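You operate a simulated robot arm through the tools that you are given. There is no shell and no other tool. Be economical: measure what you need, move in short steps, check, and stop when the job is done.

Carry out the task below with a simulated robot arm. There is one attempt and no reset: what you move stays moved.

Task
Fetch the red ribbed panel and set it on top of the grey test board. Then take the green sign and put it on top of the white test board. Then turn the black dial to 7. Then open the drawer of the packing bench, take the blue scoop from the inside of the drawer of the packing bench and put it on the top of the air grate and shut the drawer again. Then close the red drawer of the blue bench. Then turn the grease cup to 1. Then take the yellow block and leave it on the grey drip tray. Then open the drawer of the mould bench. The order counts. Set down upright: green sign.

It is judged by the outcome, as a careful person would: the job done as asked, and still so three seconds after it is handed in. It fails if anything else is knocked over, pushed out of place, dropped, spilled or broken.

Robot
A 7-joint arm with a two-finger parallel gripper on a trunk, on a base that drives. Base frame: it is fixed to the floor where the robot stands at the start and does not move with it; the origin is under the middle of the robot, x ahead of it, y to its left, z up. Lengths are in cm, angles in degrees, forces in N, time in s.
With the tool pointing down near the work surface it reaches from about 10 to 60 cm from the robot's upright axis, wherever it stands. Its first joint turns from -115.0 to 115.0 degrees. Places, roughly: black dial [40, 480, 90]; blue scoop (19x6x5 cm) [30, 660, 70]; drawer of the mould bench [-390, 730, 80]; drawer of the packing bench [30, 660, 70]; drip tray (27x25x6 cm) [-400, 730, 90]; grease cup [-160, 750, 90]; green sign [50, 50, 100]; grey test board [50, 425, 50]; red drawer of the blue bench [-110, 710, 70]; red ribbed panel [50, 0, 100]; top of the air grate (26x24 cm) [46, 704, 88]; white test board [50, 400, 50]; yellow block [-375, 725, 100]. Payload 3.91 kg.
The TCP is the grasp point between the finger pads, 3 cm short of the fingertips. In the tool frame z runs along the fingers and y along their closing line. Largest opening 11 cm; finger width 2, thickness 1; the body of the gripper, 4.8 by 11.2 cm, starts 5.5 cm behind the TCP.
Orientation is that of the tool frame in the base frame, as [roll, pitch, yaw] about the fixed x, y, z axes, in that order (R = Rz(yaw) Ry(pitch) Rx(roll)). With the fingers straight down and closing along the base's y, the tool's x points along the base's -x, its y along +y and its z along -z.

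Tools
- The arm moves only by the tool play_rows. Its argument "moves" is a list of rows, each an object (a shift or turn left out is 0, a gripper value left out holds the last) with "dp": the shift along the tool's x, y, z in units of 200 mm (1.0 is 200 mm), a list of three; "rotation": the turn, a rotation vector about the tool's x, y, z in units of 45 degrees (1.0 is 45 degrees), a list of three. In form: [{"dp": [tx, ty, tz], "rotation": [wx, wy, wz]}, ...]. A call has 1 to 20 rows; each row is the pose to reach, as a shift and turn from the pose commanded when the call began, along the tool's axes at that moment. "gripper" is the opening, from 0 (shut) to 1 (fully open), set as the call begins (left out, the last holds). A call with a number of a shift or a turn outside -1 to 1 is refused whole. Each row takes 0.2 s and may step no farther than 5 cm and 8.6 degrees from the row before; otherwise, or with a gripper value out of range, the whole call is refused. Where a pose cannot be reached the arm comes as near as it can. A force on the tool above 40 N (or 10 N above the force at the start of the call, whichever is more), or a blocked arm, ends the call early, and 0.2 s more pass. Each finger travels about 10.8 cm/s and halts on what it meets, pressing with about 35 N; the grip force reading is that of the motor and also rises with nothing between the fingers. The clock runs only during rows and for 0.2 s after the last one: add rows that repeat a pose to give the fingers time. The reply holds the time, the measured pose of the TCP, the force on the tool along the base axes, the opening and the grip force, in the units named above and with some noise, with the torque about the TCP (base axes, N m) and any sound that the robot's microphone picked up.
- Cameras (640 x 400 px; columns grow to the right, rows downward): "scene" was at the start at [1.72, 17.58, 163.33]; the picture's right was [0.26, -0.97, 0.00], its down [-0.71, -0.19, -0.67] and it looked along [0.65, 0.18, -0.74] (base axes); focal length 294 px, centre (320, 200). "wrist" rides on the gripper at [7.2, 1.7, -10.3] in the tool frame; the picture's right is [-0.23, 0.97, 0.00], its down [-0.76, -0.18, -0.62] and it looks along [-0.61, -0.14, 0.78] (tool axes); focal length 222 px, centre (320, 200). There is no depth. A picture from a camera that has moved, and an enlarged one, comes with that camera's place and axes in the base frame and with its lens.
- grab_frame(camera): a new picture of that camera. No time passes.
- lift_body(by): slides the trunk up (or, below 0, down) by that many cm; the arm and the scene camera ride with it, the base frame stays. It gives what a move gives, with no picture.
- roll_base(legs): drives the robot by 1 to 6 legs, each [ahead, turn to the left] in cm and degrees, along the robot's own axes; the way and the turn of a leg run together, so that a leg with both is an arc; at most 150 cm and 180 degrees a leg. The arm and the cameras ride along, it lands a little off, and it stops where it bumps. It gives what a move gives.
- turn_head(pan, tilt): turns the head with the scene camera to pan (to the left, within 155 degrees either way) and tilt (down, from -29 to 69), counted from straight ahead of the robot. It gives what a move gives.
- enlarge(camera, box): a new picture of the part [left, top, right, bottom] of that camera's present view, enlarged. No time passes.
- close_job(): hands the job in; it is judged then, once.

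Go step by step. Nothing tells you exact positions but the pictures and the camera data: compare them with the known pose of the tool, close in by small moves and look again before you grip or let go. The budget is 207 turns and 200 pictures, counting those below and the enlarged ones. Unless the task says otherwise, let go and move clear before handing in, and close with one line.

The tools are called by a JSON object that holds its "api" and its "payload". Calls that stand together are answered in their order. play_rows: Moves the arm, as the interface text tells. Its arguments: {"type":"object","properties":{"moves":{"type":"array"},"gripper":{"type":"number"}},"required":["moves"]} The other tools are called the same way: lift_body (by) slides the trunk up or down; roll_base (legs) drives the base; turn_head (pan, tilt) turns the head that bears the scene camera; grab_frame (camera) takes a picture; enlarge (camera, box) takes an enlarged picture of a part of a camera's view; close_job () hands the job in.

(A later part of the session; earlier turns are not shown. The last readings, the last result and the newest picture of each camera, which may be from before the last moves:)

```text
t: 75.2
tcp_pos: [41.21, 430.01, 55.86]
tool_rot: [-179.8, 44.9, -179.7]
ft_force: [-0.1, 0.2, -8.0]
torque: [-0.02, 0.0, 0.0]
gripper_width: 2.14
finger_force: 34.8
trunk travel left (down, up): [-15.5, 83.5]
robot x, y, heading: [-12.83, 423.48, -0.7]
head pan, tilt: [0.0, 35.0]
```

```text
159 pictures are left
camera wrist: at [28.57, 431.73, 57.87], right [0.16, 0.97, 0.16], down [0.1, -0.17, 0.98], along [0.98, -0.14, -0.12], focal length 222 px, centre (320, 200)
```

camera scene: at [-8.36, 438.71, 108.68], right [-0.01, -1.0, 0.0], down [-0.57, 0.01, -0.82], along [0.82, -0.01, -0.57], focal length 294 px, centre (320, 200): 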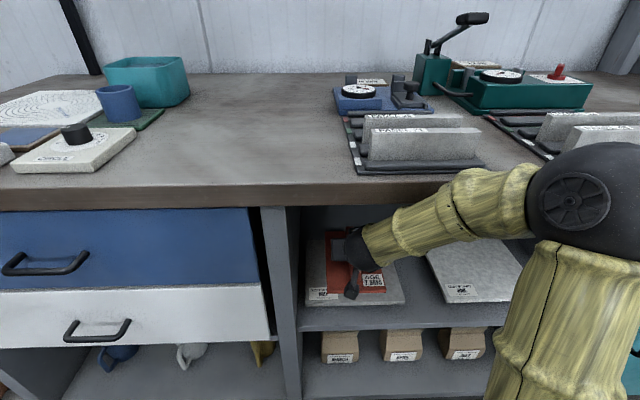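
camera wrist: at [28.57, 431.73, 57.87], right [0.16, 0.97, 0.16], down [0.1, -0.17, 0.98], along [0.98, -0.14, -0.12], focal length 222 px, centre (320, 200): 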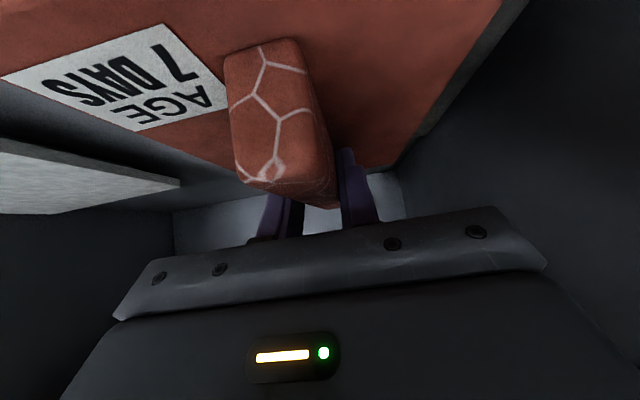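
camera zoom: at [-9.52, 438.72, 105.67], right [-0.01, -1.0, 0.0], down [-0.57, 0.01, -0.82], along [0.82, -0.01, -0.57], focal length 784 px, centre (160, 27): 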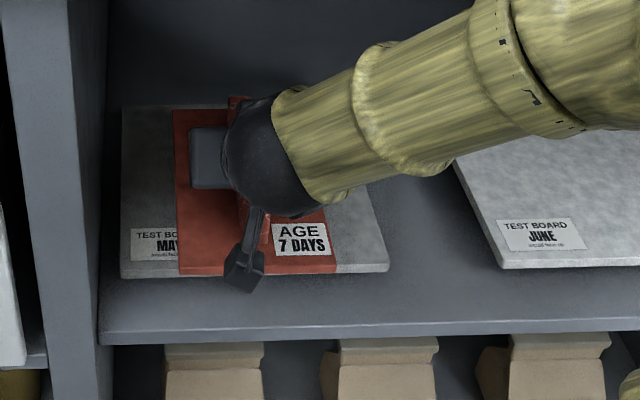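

{"api": "play_rows", "payload": {"moves": [{"dp": [-0.03, 0, 0.03]}, {"dp": [-0.065, 0, 0.065]}, {"dp": [-0.1, 0, 0.1]}]}}

{"api": "lift_body", "payload": {"by": -1}}

{"api": "grab_frame", "payload": {"camera": "wrist"}}

{"api": "enlarge", "payload": {"camera": "scene", "box": [280, 190, 480, 340]}}

```text
t: 76.0
tcp_pos: [43.98, 430.13, 55.75]
tool_rot: [-179.8, 44.9, -179.6]
ft_force: [-0.4, -0.2, -6.9]
torque: [-0.01, 0.02, -0.02]
gripper_width: 2.17
finger_force: 34.7
trunk travel left (down, up): [-15.5, 83.5]
robot x, y, heading: [-12.77, 423.39, -0.8]
head pan, tilt: [0.0, 35.0]
```

```text
t: 76.5
tcp_pos: [44.02, 430.02, 54.84]
tool_rot: [-179.8, 44.9, -179.6]
ft_force: [0.8, 0.6, -7.4]
torque: [0.02, -0.01, -0.05]
gripper_width: 2.18
finger_force: 35.2
trunk travel left (down, up): [-14.5, 84.5]
robot x, y, heading: [-12.38, 422.87, -0.4]
head pan, tilt: [0.0, 35.0]
```

```text
158 pictures are left
camera wrist: at [31.44, 431.67, 56.9], right [0.16, 0.97, 0.16], down [0.1, -0.17, 0.98], along [0.98, -0.14, -0.12], focal length 222 px, centre (320, 200)
```

wrist: 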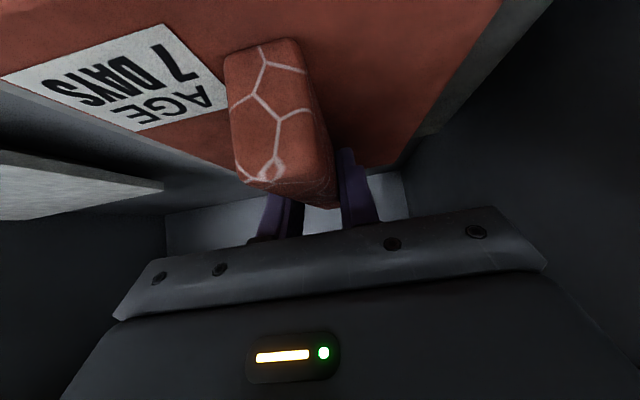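

```text
2.67 times, centred on (380, 265) of scene
camera zoom: at [-9.52, 438.72, 104.67], right [-0.01, -1.0, 0.0], down [-0.57, 0.01, -0.82], along [0.82, -0.01, -0.57], focal length 784 px, centre (160, 27)
```

zoom: 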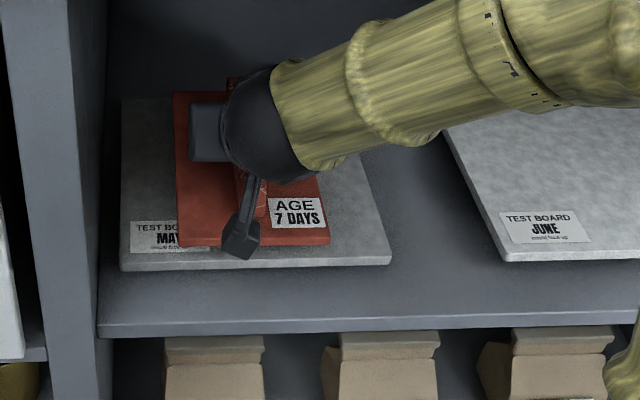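

Well centred over the grey board. Lowering in small steps to contact.

{"api": "play_rows", "payload": {"moves": [{"dp": [0.007, 0, 0.007]}, {"dp": [0.014, 0, 0.014]}, {"dp": [0.021, 0, 0.021]}]}}

{"api": "play_rows", "payload": {"moves": [{"dp": [0.007, 0, 0.007]}, {"dp": [0.014, 0, 0.014]}]}}

```text
t: 77.3
tcp_pos: [44.05, 429.97, 54.24]
tool_rot: [-179.6, 44.9, -179.7]
ft_force: [0.2, -0.5, -7.5]
torque: [-0.01, 0.01, -0.02]
gripper_width: 2.17
finger_force: 35.5
trunk travel left (down, up): [-14.5, 84.5]
robot x, y, heading: [-12.52, 423.42, -0.7]
head pan, tilt: [0.0, 35.0]
```

```text
t: 78.0
tcp_pos: [43.88, 430.01, 53.85]
tool_rot: [-179.8, 44.9, -179.7]
ft_force: [0.6, 0.6, -7.0]
torque: [-0.01, 0.0, 0.0]
gripper_width: 2.18
finger_force: 34.9
trunk travel left (down, up): [-14.5, 84.5]
robot x, y, heading: [-12.68, 423.21, -0.7]
head pan, tilt: [0.0, 35.0]
```

{"api": "play_rows", "payload": {"moves": [{"dp": [0.007, 0, 0.007]}, {"dp": [0.014, 0, 0.014]}, {"dp": [0.018, 0, 0.018]}]}}

{"api": "enlarge", "payload": {"camera": "scene", "box": [280, 190, 480, 340]}}

```text
t: 78.8
tcp_pos: [43.99, 430.11, 53.32]
tool_rot: [-179.7, 44.9, -179.8]
ft_force: [0.1, 0.2, -7.3]
torque: [0.01, 0.05, -0.04]
gripper_width: 2.2
finger_force: 35.2
trunk travel left (down, up): [-14.5, 84.5]
robot x, y, heading: [-12.45, 423.41, -0.8]
head pan, tilt: [0.0, 35.0]
```

```text
2.67 times, centred on (380, 265) of scene
camera zoom: at [-9.51, 438.72, 104.68], right [-0.01, -1.0, 0.0], down [-0.57, 0.01, -0.82], along [0.82, -0.01, -0.57], focal length 784 px, centre (160, 27)
```

zoom: 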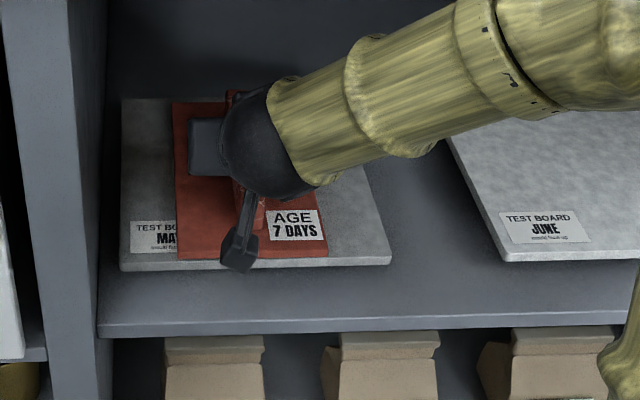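

{"api": "play_rows", "payload": {"moves": [{"dp": [-0.013, 0, 0.026]}, {"dp": [-0.022, 0, 0.042]}, {"dp": [-0.018, 0, 0.046]}, {"dp": [-0.014, 0, 0.05]}]}}

{"api": "enlarge", "payload": {"camera": "scene", "box": [280, 190, 480, 340]}}

```text
t: 79.8
tcp_pos: [44.94, 429.96, 52.9]
tool_rot: [-179.9, 45.0, -179.7]
ft_force: [-2.2, -1.1, 2.3]
torque: [0.55, -0.79, 0.01]
gripper_width: 2.2
finger_force: 34.4
trunk travel left (down, up): [-14.5, 84.5]
robot x, y, heading: [-12.36, 423.18, -0.9]
head pan, tilt: [0.0, 35.0]
```

```text
2.67 times, centred on (380, 265) of scene
camera zoom: at [-9.6, 438.7, 104.7], right [-0.01, -1.0, 0.0], down [-0.57, 0.01, -0.82], along [0.82, -0.01, -0.57], focal length 784 px, centre (160, 27)
```

zoom: 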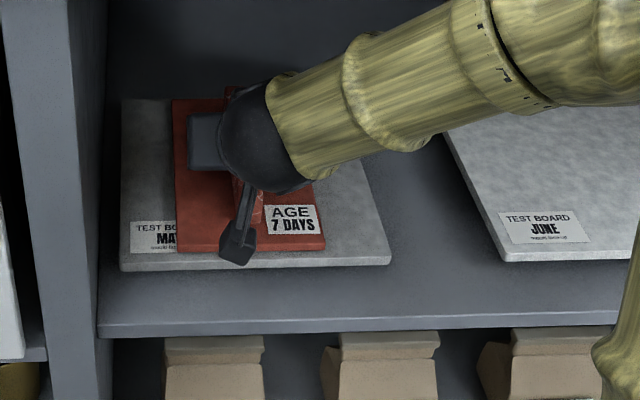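

Contact made. Releasing, rising slightly, then backing away.

{"api": "play_rows", "payload": {"gripper": 0.5, "moves": [{"dp": [0, 0, 0]}, {"dp": [0, 0, 0]}, {"dp": [0, 0, 0]}]}}

{"api": "play_rows", "payload": {"moves": [{"dp": [0, 0, -0.04]}, {"dp": [0, 0, -0.1]}, {"dp": [0, 0, -0.15]}]}}

{"api": "grab_frame", "payload": {"camera": "wrist"}}

{"api": "grab_frame", "payload": {"camera": "scene"}}

```text
t: 80.5
tcp_pos: [44.92, 429.97, 52.87]
tool_rot: [-179.9, 45.0, -179.8]
ft_force: [-0.4, -0.3, 0.2]
torque: [0.01, 0.0, 0.0]
gripper_width: 5.49
finger_force: 0.2
trunk travel left (down, up): [-14.5, 84.5]
robot x, y, heading: [-12.81, 423.38, -0.8]
head pan, tilt: [0.0, 35.0]
```

```text
t: 81.3
tcp_pos: [42.92, 430.04, 54.97]
tool_rot: [-179.8, 44.9, -179.7]
ft_force: [0.7, 0.2, -0.1]
torque: [-0.01, 0.01, -0.01]
gripper_width: 5.5
finger_force: 0.1
trunk travel left (down, up): [-14.5, 84.5]
robot x, y, heading: [-12.85, 423.48, -0.8]
head pan, tilt: [0.0, 35.0]
```

```text
154 pictures are left
camera wrist: at [30.31, 431.68, 57.07], right [0.16, 0.97, 0.16], down [0.1, -0.18, 0.98], along [0.98, -0.14, -0.12], focal length 222 px, centre (320, 200)
```

wrist: 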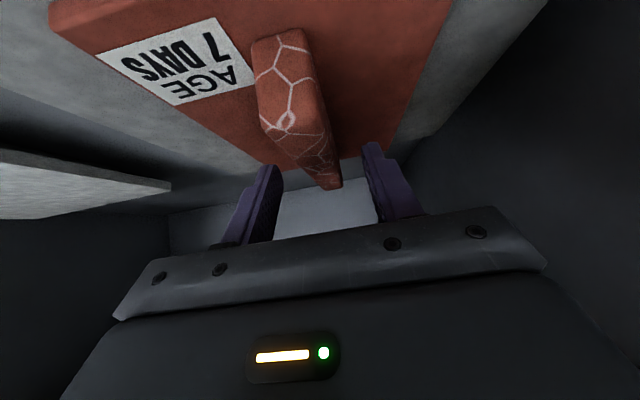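

```text
153 pictures are left
camera scene: at [-9.55, 438.71, 104.68], right [-0.01, -1.0, 0.0], down [-0.57, 0.01, -0.82], along [0.82, -0.01, -0.57], focal length 294 px, centre (320, 200)
```

scene: 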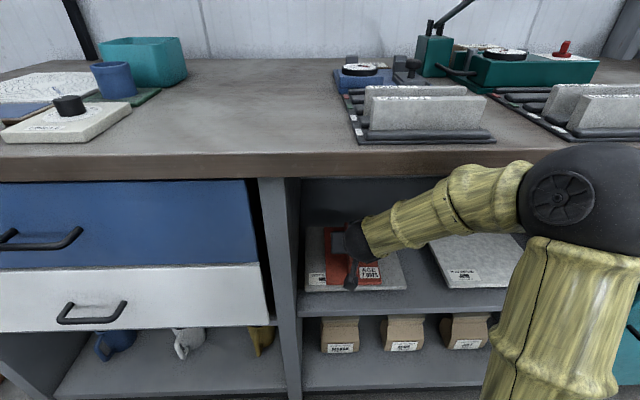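

Red panel is resting on the grey board. Backing away and returning for the green sign.

{"api": "roll_base", "payload": {"legs": [[-54, 0]]}}

{"api": "lift_body", "payload": {"by": 66}}

{"api": "enlarge", "payload": {"camera": "scene", "box": [100, 80, 540, 320]}}

{"api": "roll_base", "payload": {"legs": [[0, -90], [120, 0], [120, 0], [120, 0]]}}

```text
t: 84.9
tcp_pos: [-11.12, 430.73, 54.94]
tool_rot: [-179.8, 45.0, -179.3]
ft_force: [0.5, 0.0, 0.3]
torque: [-0.01, 0.0, 0.02]
gripper_width: 5.5
finger_force: 0.1
trunk travel left (down, up): [-14.5, 84.5]
robot x, y, heading: [-66.72, 423.7, 0.0]
head pan, tilt: [0.0, 35.0]
```

```text
refused: 66 is not a number from -40 to 40
```

```text
1.45 times, centred on (320, 200) of scene
camera zoom: at [-63.62, 439.21, 104.68], right [-0.01, -1.0, 0.0], down [-0.57, 0.0, -0.82], along [0.82, -0.01, -0.57], focal length 428 px, centre (320, 200)
```

zoom: 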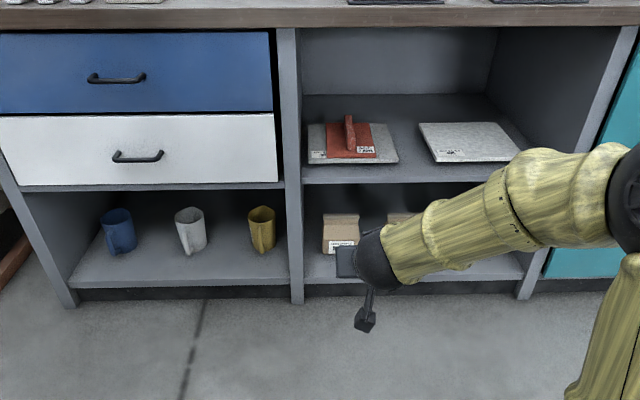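

```text
t: 111.2
tcp_pos: [-69.2, 5.14, 54.98]
tool_rot: [-179.8, 45.1, 89.8]
ft_force: [-0.5, -0.1, -0.7]
torque: [0.0, 0.03, 0.01]
gripper_width: 5.51
finger_force: 0.1
trunk travel left (down, up): [-14.5, 84.5]
robot x, y, heading: [-75.44, 60.51, -91.3]
head pan, tilt: [0.0, 35.0]
```

{"api": "roll_base", "payload": {"legs": [[0, 91.3]]}}

{"api": "lift_body", "payload": {"by": 40}}

{"api": "lift_body", "payload": {"by": 15}}

{"api": "roll_base", "payload": {"legs": [[45, 0]]}}

{"api": "grab_frame", "payload": {"camera": "scene"}}

{"api": "grab_frame", "payload": {"camera": "wrist"}}

```text
t: 117.3
tcp_pos: [-20.09, 68.84, 55.02]
tool_rot: [-179.8, 44.9, -178.2]
ft_force: [-0.1, -0.1, 0.8]
torque: [0.01, 0.01, -0.04]
gripper_width: 5.51
finger_force: 0.0
trunk travel left (down, up): [-14.5, 84.5]
robot x, y, heading: [-75.35, 60.47, 0.7]
head pan, tilt: [0.0, 35.0]
```

```text
t: 121.1
tcp_pos: [-20.03, 68.87, 95.06]
tool_rot: [-179.9, 44.9, -178.2]
ft_force: [0.4, 0.5, -0.7]
torque: [-0.01, 0.02, -0.01]
gripper_width: 5.53
finger_force: 0.2
trunk travel left (down, up): [-54.5, 44.5]
robot x, y, heading: [-75.95, 60.67, 1.1]
head pan, tilt: [0.0, 35.0]
```

```text
t: 122.9
tcp_pos: [-20.1, 69.05, 110.0]
tool_rot: [-179.9, 44.9, -178.2]
ft_force: [-0.1, -0.3, 0.6]
torque: [-0.01, 0.0, 0.04]
gripper_width: 5.48
finger_force: 0.0
trunk travel left (down, up): [-69.5, 29.5]
robot x, y, heading: [-75.55, 60.92, 0.8]
head pan, tilt: [0.0, 35.0]
```

```text
t: 126.0
tcp_pos: [24.44, 70.33, 109.86]
tool_rot: [-179.8, 44.9, -177.6]
ft_force: [0.1, -0.3, -0.3]
torque: [0.03, -0.02, -0.04]
gripper_width: 5.51
finger_force: 0.1
trunk travel left (down, up): [-69.5, 29.5]
robot x, y, heading: [-30.76, 61.28, 1.2]
head pan, tilt: [0.0, 35.0]
```

```text
151 pictures are left
camera scene: at [-28.38, 77.05, 159.68], right [0.02, -1.0, 0.0], down [-0.57, -0.01, -0.82], along [0.82, 0.02, -0.57], focal length 294 px, centre (320, 200)
```

scene: 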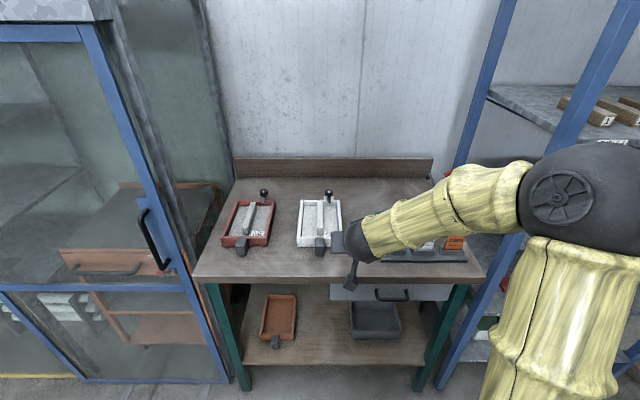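

```text
150 pictures are left
camera wrist: at [11.7, 71.47, 112.05], right [0.12, 0.98, 0.16], down [0.11, -0.17, 0.98], along [0.99, -0.1, -0.12], focal length 222 px, centre (320, 200)
```

wrist: 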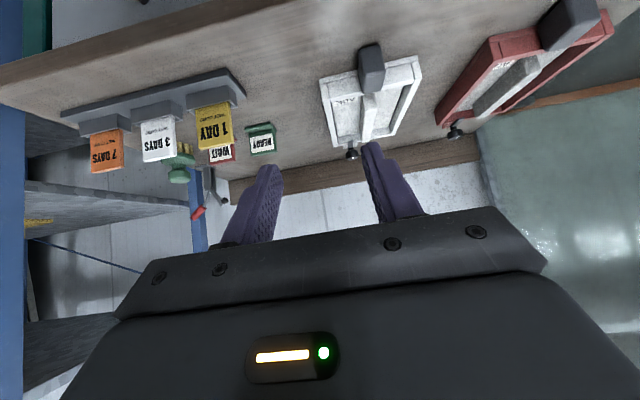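

{"api": "enlarge", "payload": {"camera": "wrist", "box": [50, 60, 330, 230]}}

{"api": "enlarge", "payload": {"camera": "scene", "box": [280, 160, 500, 290]}}

```text
2.29 times, centred on (190, 145) of wrist
camera zoom: at [11.7, 71.47, 112.05], right [0.12, 0.98, 0.16], down [0.11, -0.17, 0.98], along [0.99, -0.1, -0.12], focal length 508 px, centre (617, 326)
```

zoom: 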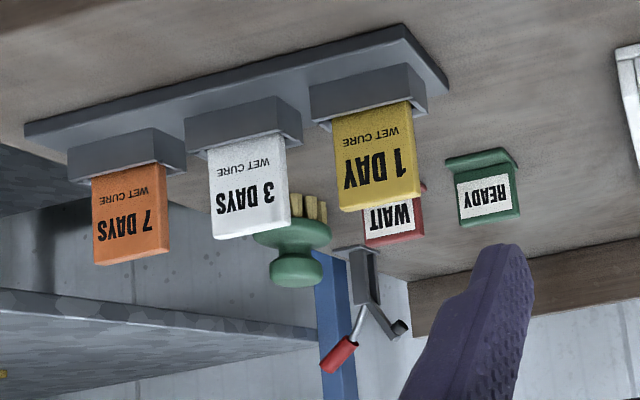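

```text
2.91 times, centred on (390, 225) of scene
camera zoom: at [-28.38, 77.05, 159.68], right [0.02, -1.0, 0.0], down [-0.57, -0.01, -0.82], along [0.82, 0.02, -0.57], focal length 856 px, centre (116, 127)
```

zoom: 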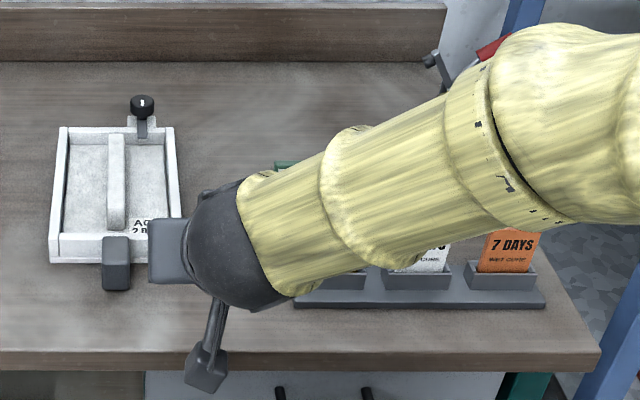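

The sign (about [58, 56, 88–94]) has the card rack in front of it, and the camera hangs on the gripper's low side. I'll roll the tool 180° about its axis so the camera is on top.

{"api": "play_rows", "payload": {"moves": [{"rotation": [0, 0, 0.18]}, {"rotation": [0, 0, 0.36]}, {"rotation": [0, 0, 0.54]}, {"rotation": [0, 0, 0.72]}, {"rotation": [0, 0, 0.9]}, {"rotation": [0, 0, 1.0]}]}}

{"api": "play_rows", "payload": {"moves": [{"rotation": [0, 0, 0.18]}, {"rotation": [0, 0, 0.36]}, {"rotation": [0, 0, 0.54]}, {"rotation": [0, 0, 0.72]}, {"rotation": [0, 0, 0.9]}, {"rotation": [0, 0, 1.0]}]}}

{"api": "grab_frame", "payload": {"camera": "scene"}}

```text
t: 127.3
tcp_pos: [24.25, 70.25, 110.14]
tool_rot: [144.8, 29.9, 127.5]
ft_force: [0.2, -0.1, 0.8]
torque: [0.03, 0.0, 0.02]
gripper_width: 5.5
finger_force: 0.0
trunk travel left (down, up): [-69.5, 29.5]
robot x, y, heading: [-30.73, 61.44, 1.6]
head pan, tilt: [0.0, 35.0]
```

```text
t: 128.8
tcp_pos: [24.34, 70.28, 110.09]
tool_rot: [135.0, 0.2, 92.1]
ft_force: [0.4, -0.1, 0.4]
torque: [0.0, 0.02, 0.02]
gripper_width: 5.52
finger_force: 0.0
trunk travel left (down, up): [-69.5, 29.5]
robot x, y, heading: [-30.76, 61.55, 1.4]
head pan, tilt: [0.0, 35.0]
```

```text
147 pictures are left
camera scene: at [-28.41, 77.09, 159.68], right [0.02, -1.0, 0.0], down [-0.57, -0.01, -0.82], along [0.82, 0.02, -0.57], focal length 294 px, centre (320, 200)
```

scene: 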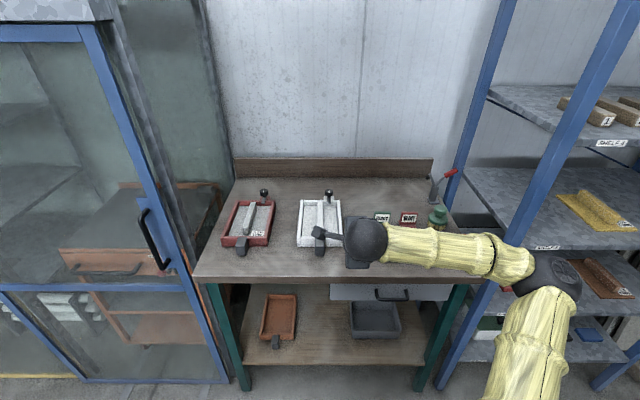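

{"api": "play_rows", "payload": {"moves": [{"rotation": [0, 0, 0.18]}, {"rotation": [0, 0, 0.36]}, {"rotation": [0, 0, 0.54]}, {"rotation": [0, 0, 0.72]}, {"rotation": [0, 0, 0.9]}, {"rotation": [0, 0, 1.0]}]}}

{"api": "play_rows", "payload": {"moves": [{"rotation": [0, 0, 0.18]}, {"rotation": [0, 0, 0.36]}, {"rotation": [0, 0, 0.54]}, {"rotation": [0, 0, 0.72]}, {"rotation": [0, 0, 0.9]}, {"rotation": [0, 0, 1.0]}]}}

{"api": "grab_frame", "payload": {"camera": "scene"}}

{"api": "grab_frame", "payload": {"camera": "wrist"}}

```text
t: 130.2
tcp_pos: [32.66, 67.11, 106.67]
tool_rot: [143.3, -30.0, 57.9]
ft_force: [-0.7, -0.7, -0.5]
torque: [0.01, -0.03, -0.01]
gripper_width: 5.5
finger_force: 0.1
out of reach, approached as far as the arm can: row 2, 3, 4, 5, 6
trunk travel left (down, up): [-69.5, 29.5]
robot x, y, heading: [-31.18, 62.05, 1.3]
head pan, tilt: [0.0, 35.0]
```

```text
t: 131.8
tcp_pos: [34.54, 66.68, 108.66]
tool_rot: [144.1, -35.6, 51.8]
ft_force: [-0.2, 0.4, 0.6]
torque: [0.01, 0.03, 0.01]
gripper_width: 5.51
finger_force: 0.1
out of reach, approached as far as the arm can: row 1, 2, 3, 4, 5, 6
trunk travel left (down, up): [-69.5, 29.5]
robot x, y, heading: [-30.62, 61.69, 1.3]
head pan, tilt: [0.0, 35.0]
stopped in row 6: the arm was blocked; the commanded pose is now the measured one
```

```text
146 pictures are left
camera scene: at [-28.45, 77.05, 159.68], right [0.02, -1.0, 0.0], down [-0.57, -0.01, -0.82], along [0.82, 0.02, -0.57], focal length 294 px, centre (320, 200)
```

scene: 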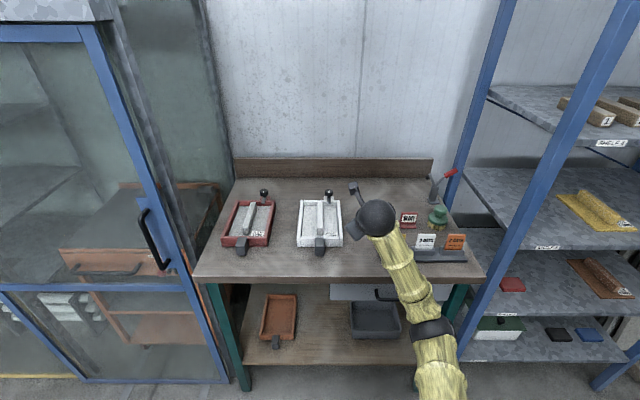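

```text
145 pictures are left
camera wrist: at [31.01, 69.87, 120.43], right [0.3, -0.89, 0.33], down [-0.93, -0.36, -0.12], along [0.22, -0.27, -0.94], focal length 222 px, centre (320, 200)
```

wrist: 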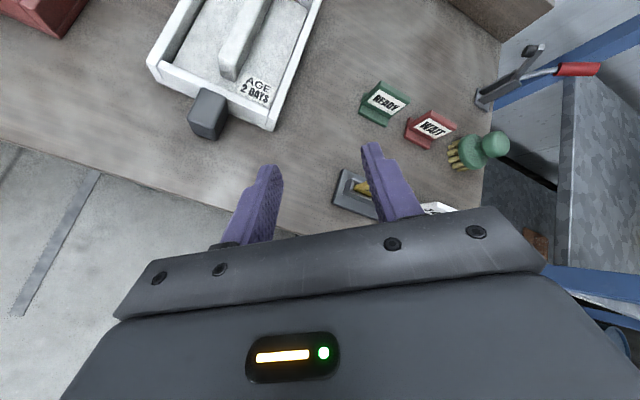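

The roll hit a joint limit that way; I'll unroll and try the opposite direction.

{"api": "play_rows", "payload": {"moves": [{"rotation": [0, 0, -0.18], "dp": [0, 0, -0.1]}, {"rotation": [0, 0, -0.36], "dp": [0, 0, -0.2]}, {"rotation": [0, 0, -0.54], "dp": [0, 0, -0.3]}, {"rotation": [0, 0, -0.72], "dp": [0, 0, -0.3]}, {"rotation": [0, 0, -0.9], "dp": [0, 0, -0.3]}, {"rotation": [0, 0, -1.0], "dp": [0, 0, -0.3]}]}}

{"api": "play_rows", "payload": {"moves": [{"rotation": [0, 0, -0.18]}, {"rotation": [0, 0, -0.36]}, {"rotation": [0, 0, -0.54]}, {"rotation": [0, 0, -0.72]}, {"rotation": [0, 0, -0.9]}, {"rotation": [0, 0, -1.0]}]}}

{"api": "play_rows", "payload": {"moves": [{"rotation": [0, 0, -0.18]}, {"rotation": [0, 0, -0.36]}, {"rotation": [0, 0, -0.54]}, {"rotation": [0, 0, -0.72]}, {"rotation": [0, 0, -0.9]}, {"rotation": [0, 0, -1.0]}]}}

{"api": "play_rows", "payload": {"moves": [{"rotation": [0, 0, -0.18]}, {"rotation": [0, 0, -0.36]}, {"rotation": [0, 0, -0.54]}, {"rotation": [0, 0, -0.72]}, {"rotation": [0, 0, -0.9]}, {"rotation": [0, 0, -1.0]}]}}

{"api": "grab_frame", "payload": {"camera": "scene"}}

```text
t: 133.2
tcp_pos: [30.05, 66.58, 112.33]
tool_rot: [131.8, -4.4, 86.9]
ft_force: [1.1, 0.4, 0.6]
torque: [0.01, 0.01, 0.01]
gripper_width: 5.48
finger_force: 0.0
trunk travel left (down, up): [-69.5, 29.5]
robot x, y, heading: [-30.98, 61.2, 1.4]
head pan, tilt: [0.0, 35.0]
```

```text
t: 134.6
tcp_pos: [30.07, 66.63, 112.37]
tool_rot: [138.9, 28.0, 119.3]
ft_force: [-0.3, 0.4, -0.1]
torque: [0.01, 0.04, -0.04]
gripper_width: 5.47
finger_force: 0.1
trunk travel left (down, up): [-69.5, 29.5]
robot x, y, heading: [-31.03, 61.15, 1.4]
head pan, tilt: [0.0, 35.0]
```

```text
t: 135.9
tcp_pos: [30.06, 66.54, 112.27]
tool_rot: [173.4, 48.0, 172.1]
ft_force: [0.3, 0.0, 0.4]
torque: [-0.01, 0.02, 0.01]
gripper_width: 5.53
finger_force: 0.1
trunk travel left (down, up): [-69.5, 29.5]
robot x, y, heading: [-31.29, 61.6, 1.5]
head pan, tilt: [0.0, 35.0]
```

```text
t: 137.3
tcp_pos: [29.99, 66.65, 112.21]
tool_rot: [-144.5, 35.4, -128.4]
ft_force: [-0.1, 0.4, 0.8]
torque: [-0.01, -0.02, 0.0]
gripper_width: 5.51
finger_force: 0.1
trunk travel left (down, up): [-69.5, 29.5]
robot x, y, heading: [-30.81, 61.39, 1.3]
head pan, tilt: [0.0, 35.0]
```

```text
144 pictures are left
camera scene: at [-28.44, 77.06, 159.68], right [0.02, -1.0, 0.0], down [-0.57, -0.01, -0.82], along [0.82, 0.02, -0.57], focal length 294 px, centre (320, 200)
```

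scene: 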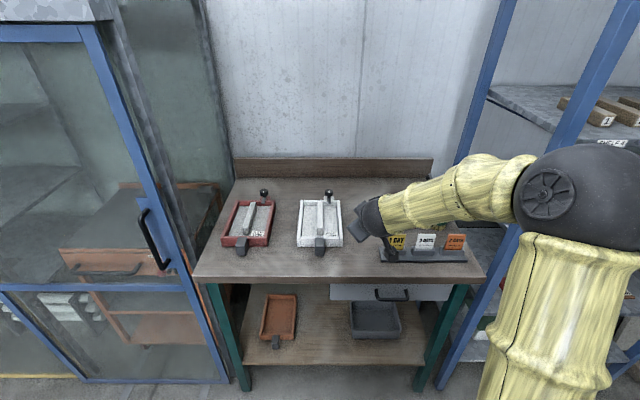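

{"api": "play_rows", "payload": {"moves": [{"rotation": [0, 0, -0.18]}, {"rotation": [0, 0, -0.36]}, {"rotation": [0, 0, -0.54]}, {"rotation": [0, 0, -0.72]}, {"rotation": [0, 0, -0.9]}, {"rotation": [0, 0, -1.0]}]}}

{"api": "play_rows", "payload": {"moves": [{"rotation": [0, 0, -0.18]}, {"rotation": [0, 0, -0.36]}, {"rotation": [0, 0, -0.54]}, {"rotation": [0, 0, -0.72]}, {"rotation": [0, 0, -0.9]}, {"rotation": [0, 0, -1.0]}]}}

{"api": "play_rows", "payload": {"moves": [{"rotation": [0, 0, -0.18]}, {"rotation": [0, 0, -0.36]}, {"rotation": [0, 0, -0.54]}, {"rotation": [0, 0, -0.72]}, {"rotation": [0, 0, -0.9]}, {"rotation": [0, 0, -1.0]}]}}

{"api": "grab_frame", "payload": {"camera": "scene"}}

{"api": "grab_frame", "payload": {"camera": "wrist"}}

```text
t: 138.8
tcp_pos: [30.14, 66.51, 112.28]
tool_rot: [-131.8, 4.4, -92.9]
ft_force: [-0.2, -0.4, -1.1]
torque: [-0.01, -0.01, -0.01]
gripper_width: 5.5
finger_force: 0.1
trunk travel left (down, up): [-69.5, 29.5]
robot x, y, heading: [-31.17, 61.44, 1.1]
head pan, tilt: [0.0, 35.0]
```

```text
t: 140.2
tcp_pos: [29.99, 66.65, 112.3]
tool_rot: [-138.9, -28.1, -60.7]
ft_force: [-0.2, 0.2, -0.2]
torque: [-0.03, -0.02, 0.02]
gripper_width: 5.48
finger_force: 0.0
trunk travel left (down, up): [-69.5, 29.5]
robot x, y, heading: [-31.06, 61.42, 1.6]
head pan, tilt: [0.0, 35.0]
```

```text
t: 141.6
tcp_pos: [30.02, 66.59, 112.23]
tool_rot: [-173.4, -48.0, -8.1]
ft_force: [0.2, 0.2, 0.5]
torque: [0.06, -0.05, 0.01]
gripper_width: 5.49
finger_force: 0.0
trunk travel left (down, up): [-69.5, 29.5]
robot x, y, heading: [-30.98, 62.01, 1.2]
head pan, tilt: [0.0, 35.0]
```

```text
143 pictures are left
camera scene: at [-28.44, 77.06, 159.68], right [0.02, -1.0, 0.0], down [-0.57, -0.01, -0.82], along [0.82, 0.02, -0.57], focal length 294 px, centre (320, 200)
```

scene: 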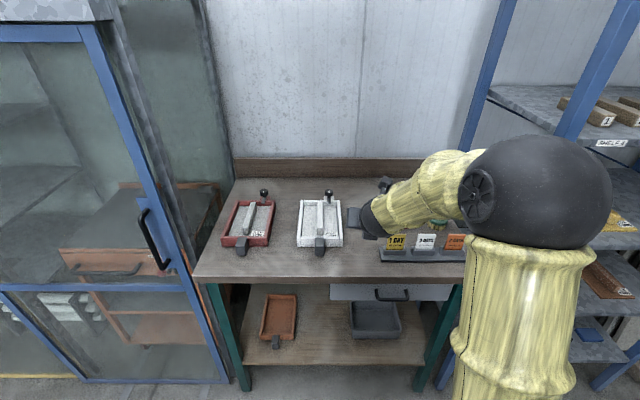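

```text
142 pictures are left
camera wrist: at [26.86, 64.11, 124.28], right [-0.2, -0.95, -0.24], down [-0.96, 0.24, -0.14], along [0.19, 0.21, -0.96], focal length 222 px, centre (320, 200)
```

wrist: 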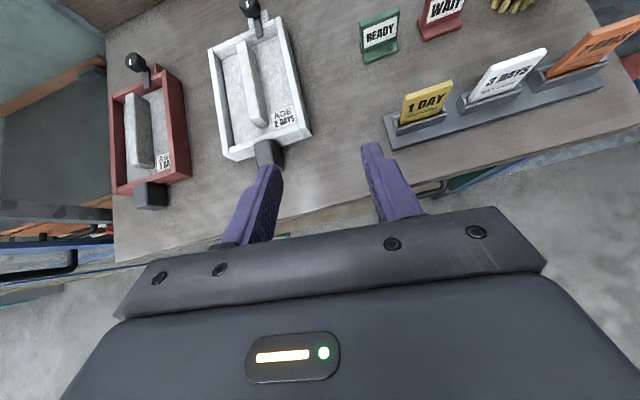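

Now the camera is on top and gripper is level. Shifting to y≈56, then driving ahead above the cards.

{"api": "play_rows", "payload": {"gripper": 0.8, "moves": [{"dp": [0, 0.15, 0], "rotation": [0, 0, -0.1]}, {"dp": [0, 0.3, 0], "rotation": [0, 0, -0.1]}, {"dp": [0, 0.45, 0], "rotation": [0, 0, -0.1]}, {"dp": [0, 0.54, 0], "rotation": [0, 0, -0.1]}]}}

{"api": "roll_base", "payload": {"legs": [[22, -1.2]]}}

{"api": "grab_frame", "payload": {"camera": "wrist"}}

{"api": "grab_frame", "payload": {"camera": "scene"}}

```text
t: 142.6
tcp_pos: [29.4, 55.75, 111.36]
tool_rot: [-178.3, -48.3, -1.5]
ft_force: [0.3, 0.4, 0.0]
torque: [0.02, 0.02, 0.01]
gripper_width: 8.82
finger_force: 0.1
trunk travel left (down, up): [-69.5, 29.5]
robot x, y, heading: [-30.84, 61.83, 1.3]
head pan, tilt: [0.0, 35.0]
```

```text
t: 144.4
tcp_pos: [51.49, 54.93, 111.33]
tool_rot: [-178.3, -48.3, -2.5]
ft_force: [0.4, 0.2, 0.2]
torque: [0.04, 0.01, 0.0]
gripper_width: 8.81
finger_force: 0.0
trunk travel left (down, up): [-69.5, 29.5]
robot x, y, heading: [-8.81, 61.57, 0.4]
head pan, tilt: [0.0, 35.0]
```

```text
141 pictures are left
camera wrist: at [48.41, 52.93, 123.5], right [-0.17, -0.97, -0.19], down [-0.97, 0.2, -0.15], along [0.18, 0.16, -0.97], focal length 222 px, centre (320, 200)
```

wrist: 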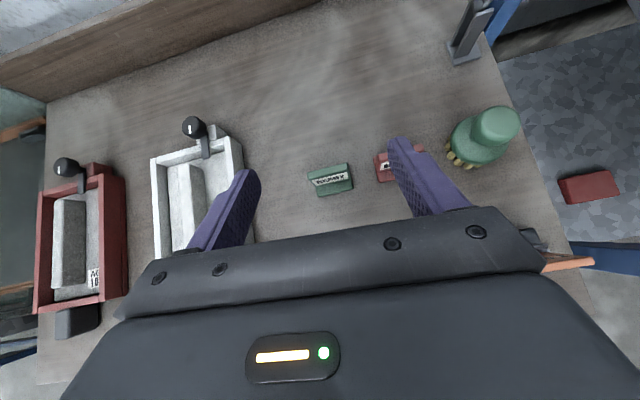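

```text
140 pictures are left
camera scene: at [-5.86, 77.31, 159.68], right [0.0, -1.0, 0.0], down [-0.57, 0.0, -0.82], along [0.82, 0.0, -0.57], focal length 294 px, centre (320, 200)
```

scene: 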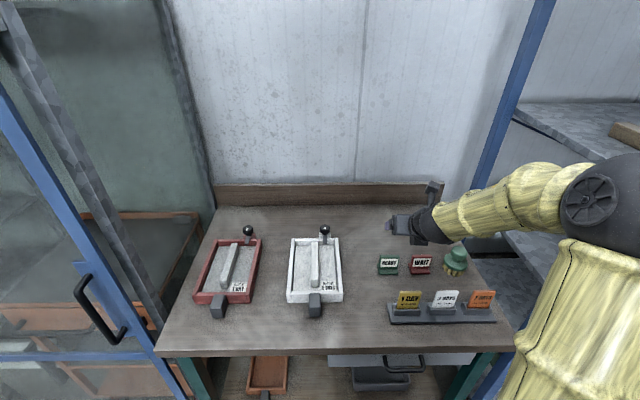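

{"api": "play_rows", "payload": {"moves": [{"dp": [-0.06, -0.03, 0.18]}, {"dp": [-0.12, -0.065, 0.36]}, {"dp": [-0.18, -0.065, 0.55]}]}}

{"api": "grab_frame", "payload": {"camera": "wrist"}}

{"api": "enlarge", "payload": {"camera": "scene", "box": [340, 170, 520, 330]}}

```text
t: 145.2
tcp_pos: [57.57, 56.02, 101.36]
tool_rot: [-178.4, -48.3, -2.5]
ft_force: [0.1, -0.5, -0.7]
torque: [0.02, 0.01, -0.01]
gripper_width: 8.8
finger_force: 0.1
trunk travel left (down, up): [-69.5, 29.5]
robot x, y, heading: [-8.97, 61.82, 0.4]
head pan, tilt: [0.0, 35.0]
```

```text
139 pictures are left
camera wrist: at [54.47, 54.18, 113.5], right [-0.17, -0.97, -0.19], down [-0.97, 0.2, -0.15], along [0.18, 0.16, -0.97], focal length 222 px, centre (320, 200)
```

wrist: 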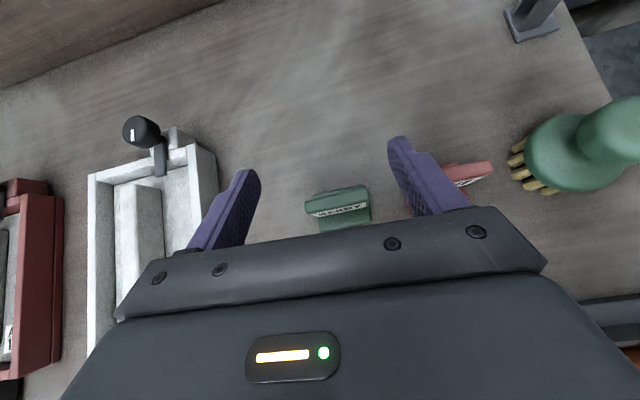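

```text
2.50 times, centred on (430, 250) of scene
camera zoom: at [-5.83, 77.28, 159.68], right [0.0, -1.0, 0.0], down [-0.57, 0.0, -0.82], along [0.82, 0.0, -0.57], focal length 735 px, centre (45, 75)
```

zoom: 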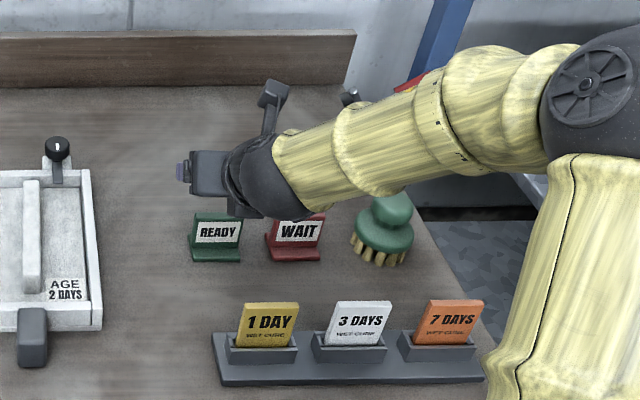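

{"api": "play_rows", "payload": {"moves": [{"dp": [-0.1, 0.01, 0.09]}, {"dp": [-0.2, 0.015, 0.18]}]}}

{"api": "grab_frame", "payload": {"camera": "wrist"}}

{"api": "enlarge", "payload": {"camera": "scene", "box": [340, 170, 520, 330]}}

```text
t: 145.8
tcp_pos: [57.39, 56.03, 96.1]
tool_rot: [-178.3, -48.3, -2.6]
ft_force: [0.1, 2.1, 0.4]
torque: [0.04, 0.03, -0.02]
gripper_width: 8.81
finger_force: 0.1
trunk travel left (down, up): [-69.5, 29.5]
robot x, y, heading: [-8.66, 61.68, 0.2]
head pan, tilt: [0.0, 35.0]
```

```text
137 pictures are left
camera wrist: at [54.31, 54.14, 108.26], right [-0.17, -0.97, -0.19], down [-0.97, 0.2, -0.15], along [0.18, 0.16, -0.97], focal length 222 px, centre (320, 200)
```

wrist: 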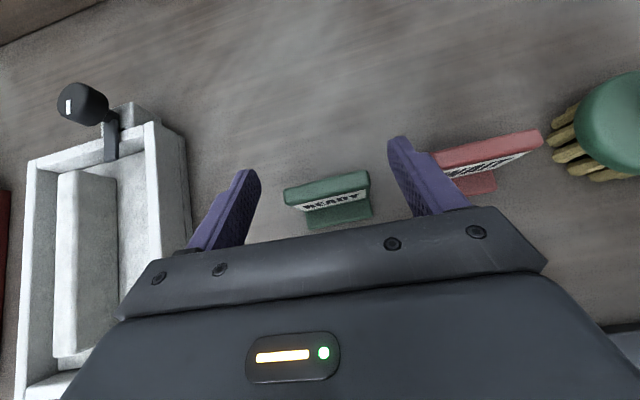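

```text
2.50 times, centred on (430, 250) of scene
camera zoom: at [-5.91, 77.28, 159.69], right [0.0, -1.0, 0.0], down [-0.57, 0.0, -0.82], along [0.82, 0.0, -0.57], focal length 735 px, centre (45, 75)
```

zoom: 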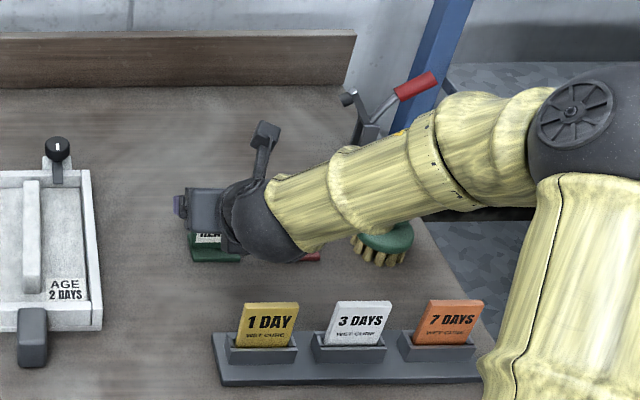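

{"api": "play_rows", "payload": {"gripper": 0.7, "moves": [{"dp": [0, 0.015, 0]}, {"dp": [-0.04, 0.015, 0.04]}, {"dp": [-0.09, 0.015, 0.085]}]}}

{"api": "grab_frame", "payload": {"camera": "wrist"}}

```text
t: 146.6
tcp_pos: [57.46, 55.66, 93.57]
tool_rot: [-178.3, -48.3, -2.6]
ft_force: [0.1, -0.4, -0.2]
torque: [0.01, 0.01, -0.01]
gripper_width: 7.74
finger_force: 0.1
trunk travel left (down, up): [-69.5, 29.5]
robot x, y, heading: [-8.64, 61.88, 0.2]
head pan, tilt: [0.0, 35.0]
```

```text
135 pictures are left
camera wrist: at [54.3, 53.83, 105.68], right [-0.17, -0.97, -0.19], down [-0.97, 0.2, -0.15], along [0.18, 0.16, -0.97], focal length 222 px, centre (320, 200)
```

wrist: 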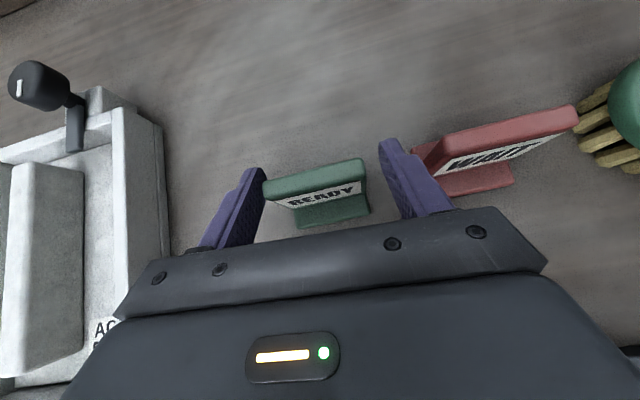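

{"api": "play_rows", "payload": {"moves": [{"dp": [0, -0.03, 0]}]}}

{"api": "play_rows", "payload": {"gripper": 0.3, "moves": [{"dp": [0, 0, 0]}, {"dp": [0, 0, 0]}, {"dp": [0, 0, 0]}, {"dp": [0, 0, 0]}]}}

{"api": "grab_frame", "payload": {"camera": "wrist"}}

```text
t: 147.0
tcp_pos: [57.33, 56.36, 93.64]
tool_rot: [-178.3, -48.3, -2.7]
ft_force: [-0.3, -1.0, 0.0]
torque: [0.0, -0.02, 0.01]
gripper_width: 7.71
finger_force: 0.0
trunk travel left (down, up): [-69.5, 29.5]
robot x, y, heading: [-9.09, 61.79, 0.5]
head pan, tilt: [0.0, 35.0]
```

```text
t: 148.0
tcp_pos: [57.31, 56.3, 93.56]
tool_rot: [-178.2, -48.3, -2.6]
ft_force: [-0.2, -0.1, 2.3]
torque: [-0.11, -0.02, -0.01]
gripper_width: 5.97
finger_force: 34.3
trunk travel left (down, up): [-69.5, 29.5]
robot x, y, heading: [-8.81, 61.96, 0.1]
head pan, tilt: [0.0, 35.0]
```

```text
134 pictures are left
camera wrist: at [54.28, 54.43, 105.67], right [-0.17, -0.97, -0.19], down [-0.97, 0.2, -0.15], along [0.18, 0.16, -0.97], focal length 222 px, centre (320, 200)
```

wrist: 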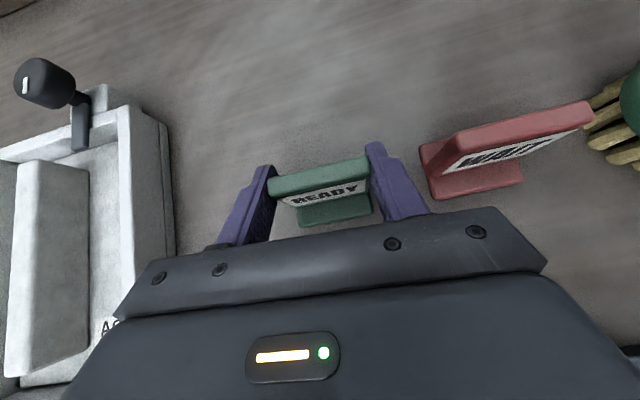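

Gripped (6 cm). Lifting straight up with the trunk.

{"api": "lift_body", "payload": {"by": 12}}

{"api": "grab_frame", "payload": {"camera": "wrist"}}

{"api": "grab_frame", "payload": {"camera": "scene"}}

```text
t: 149.5
tcp_pos: [57.34, 56.46, 105.42]
tool_rot: [-178.3, -48.3, -2.5]
ft_force: [0.5, 0.1, -0.8]
torque: [-0.03, 0.01, 0.01]
gripper_width: 5.94
finger_force: 35.0
trunk travel left (down, up): [-81.5, 17.5]
robot x, y, heading: [-8.48, 61.77, 0.0]
head pan, tilt: [0.0, 35.0]
```

```text
133 pictures are left
camera wrist: at [54.3, 54.44, 117.63], right [-0.17, -0.97, -0.19], down [-0.97, 0.2, -0.15], along [0.18, 0.16, -0.97], focal length 222 px, centre (320, 200)
```

wrist: 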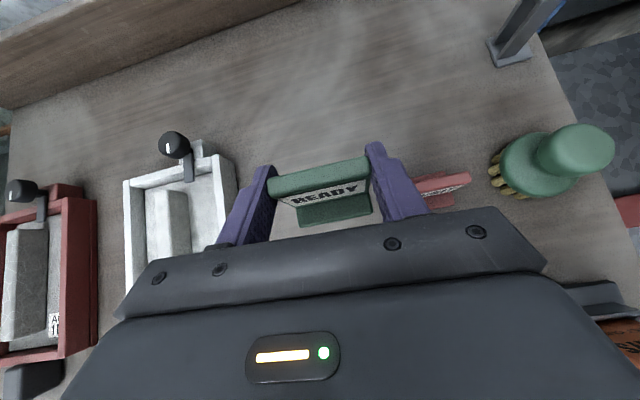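

```text
132 pictures are left
camera scene: at [-5.93, 77.31, 171.68], right [0.0, -1.0, 0.0], down [-0.57, 0.0, -0.82], along [0.82, 0.0, -0.57], focal length 294 px, centre (320, 200)
```

scene: 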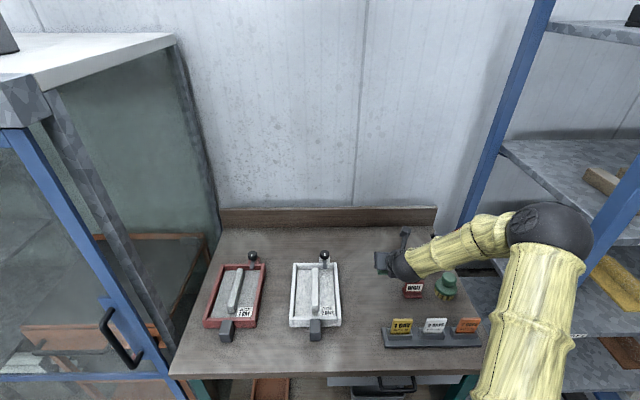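

{"api": "roll_base", "payload": {"legs": [[-60, 0], [0, 90], [113, 0], [113, 0], [113, 0], [0, -90]]}}

{"api": "grab_frame", "payload": {"camera": "wrist"}}

{"api": "grab_frame", "payload": {"camera": "scene"}}

```text
t: 183.6
tcp_pos: [-12.79, 395.11, 105.46]
tool_rot: [-178.3, -48.3, -1.5]
ft_force: [-0.2, 0.2, 0.2]
torque: [0.05, 0.01, 0.0]
gripper_width: 5.92
finger_force: 35.6
trunk travel left (down, up): [-81.5, 17.5]
robot x, y, heading: [-79.16, 399.22, 1.3]
head pan, tilt: [0.0, 35.0]
```

```text
131 pictures are left
camera wrist: at [-15.91, 393.06, 117.64], right [-0.15, -0.97, -0.19], down [-0.97, 0.18, -0.15], along [0.18, 0.16, -0.97], focal length 222 px, centre (320, 200)
```

wrist: 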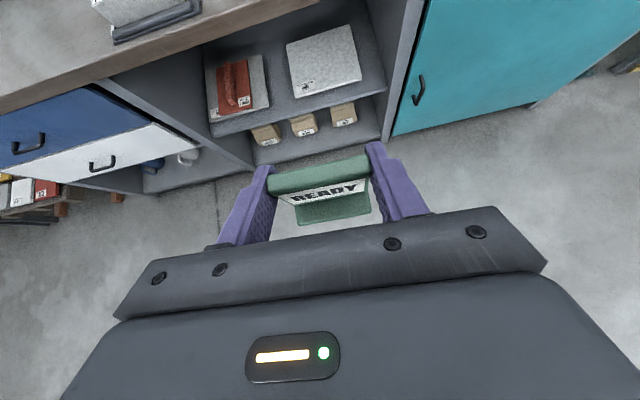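

```text
130 pictures are left
camera scene: at [-76.57, 414.72, 171.68], right [0.02, -1.0, 0.0], down [-0.57, -0.01, -0.82], along [0.82, 0.02, -0.57], focal length 294 px, centre (320, 200)
```

scene: 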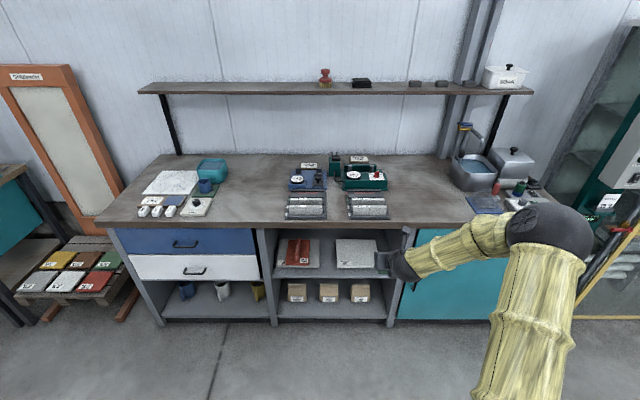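

Lowering the trunk, then extending the arm a bit so the elbow stays clear of the bench edge.

{"api": "lift_body", "payload": {"by": -40}}

{"api": "lift_body", "payload": {"by": -6.5}}

{"api": "play_rows", "payload": {"moves": [{"dp": [0.055, 0, 0.062]}, {"dp": [0.11, 0, 0.125]}, {"dp": [0.166, 0, 0.187]}]}}

{"api": "roll_base", "payload": {"legs": [[30, -1.3]]}}

{"api": "grab_frame", "payload": {"camera": "scene"}}

{"api": "grab_frame", "payload": {"camera": "wrist"}}

```text
t: 187.5
tcp_pos: [-12.91, 395.15, 65.41]
tool_rot: [-178.2, -48.3, -1.5]
ft_force: [-0.3, -0.4, -0.2]
torque: [0.01, 0.03, 0.03]
gripper_width: 5.96
finger_force: 35.1
trunk travel left (down, up): [-41.5, 57.5]
robot x, y, heading: [-79.17, 399.04, 1.1]
head pan, tilt: [0.0, 35.0]
```

```text
t: 188.5
tcp_pos: [-12.95, 394.99, 59.09]
tool_rot: [-178.2, -48.3, -1.5]
ft_force: [-0.1, 0.6, -0.5]
torque: [-0.02, 0.03, -0.03]
gripper_width: 5.92
finger_force: 35.1
trunk travel left (down, up): [-35.0, 64.0]
robot x, y, heading: [-79.09, 399.37, 1.5]
head pan, tilt: [0.0, 35.0]
```

```text
t: 189.3
tcp_pos: [-7.84, 395.1, 59.04]
tool_rot: [-178.3, -48.3, -1.4]
ft_force: [-0.1, 0.3, -0.1]
torque: [0.0, 0.06, -0.04]
gripper_width: 5.93
finger_force: 34.8
trunk travel left (down, up): [-35.0, 64.0]
robot x, y, heading: [-79.02, 399.36, 1.3]
head pan, tilt: [0.0, 35.0]
```

```text
t: 191.6
tcp_pos: [22.62, 393.85, 59.17]
tool_rot: [-178.3, -48.4, -2.7]
ft_force: [-0.7, 0.4, -0.8]
torque: [-0.03, -0.02, 0.04]
gripper_width: 5.95
finger_force: 35.3
trunk travel left (down, up): [-35.0, 64.0]
robot x, y, heading: [-48.7, 399.54, 0.1]
head pan, tilt: [0.0, 35.0]
```

```text
129 pictures are left
camera scene: at [-45.68, 415.06, 125.18], right [0.0, -1.0, 0.0], down [-0.57, 0.0, -0.82], along [0.82, 0.0, -0.57], focal length 294 px, centre (320, 200)
```

scene: 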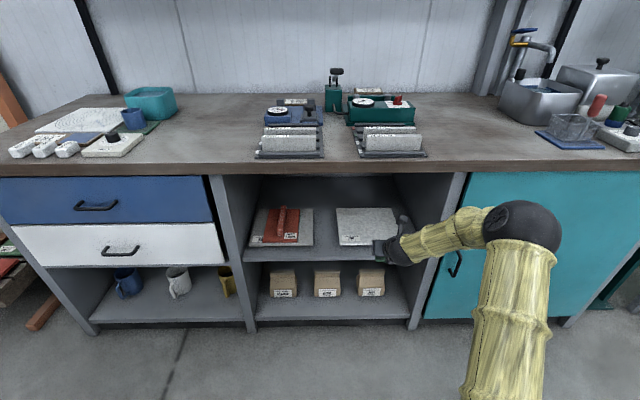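

```text
128 pictures are left
camera wrist: at [19.5, 391.9, 71.21], right [-0.18, -0.97, -0.19], down [-0.97, 0.21, -0.15], along [0.18, 0.16, -0.97], focal length 222 px, centre (320, 200)
```

wrist: 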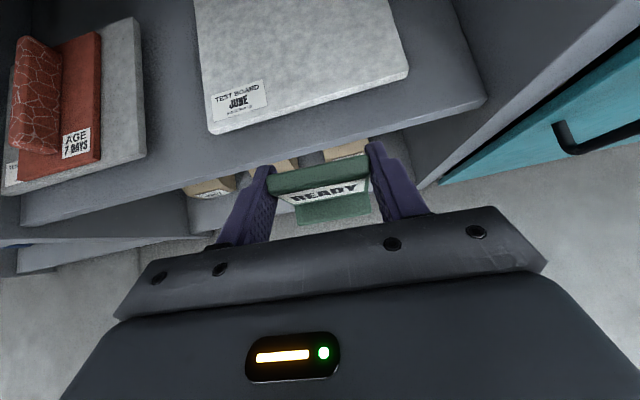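

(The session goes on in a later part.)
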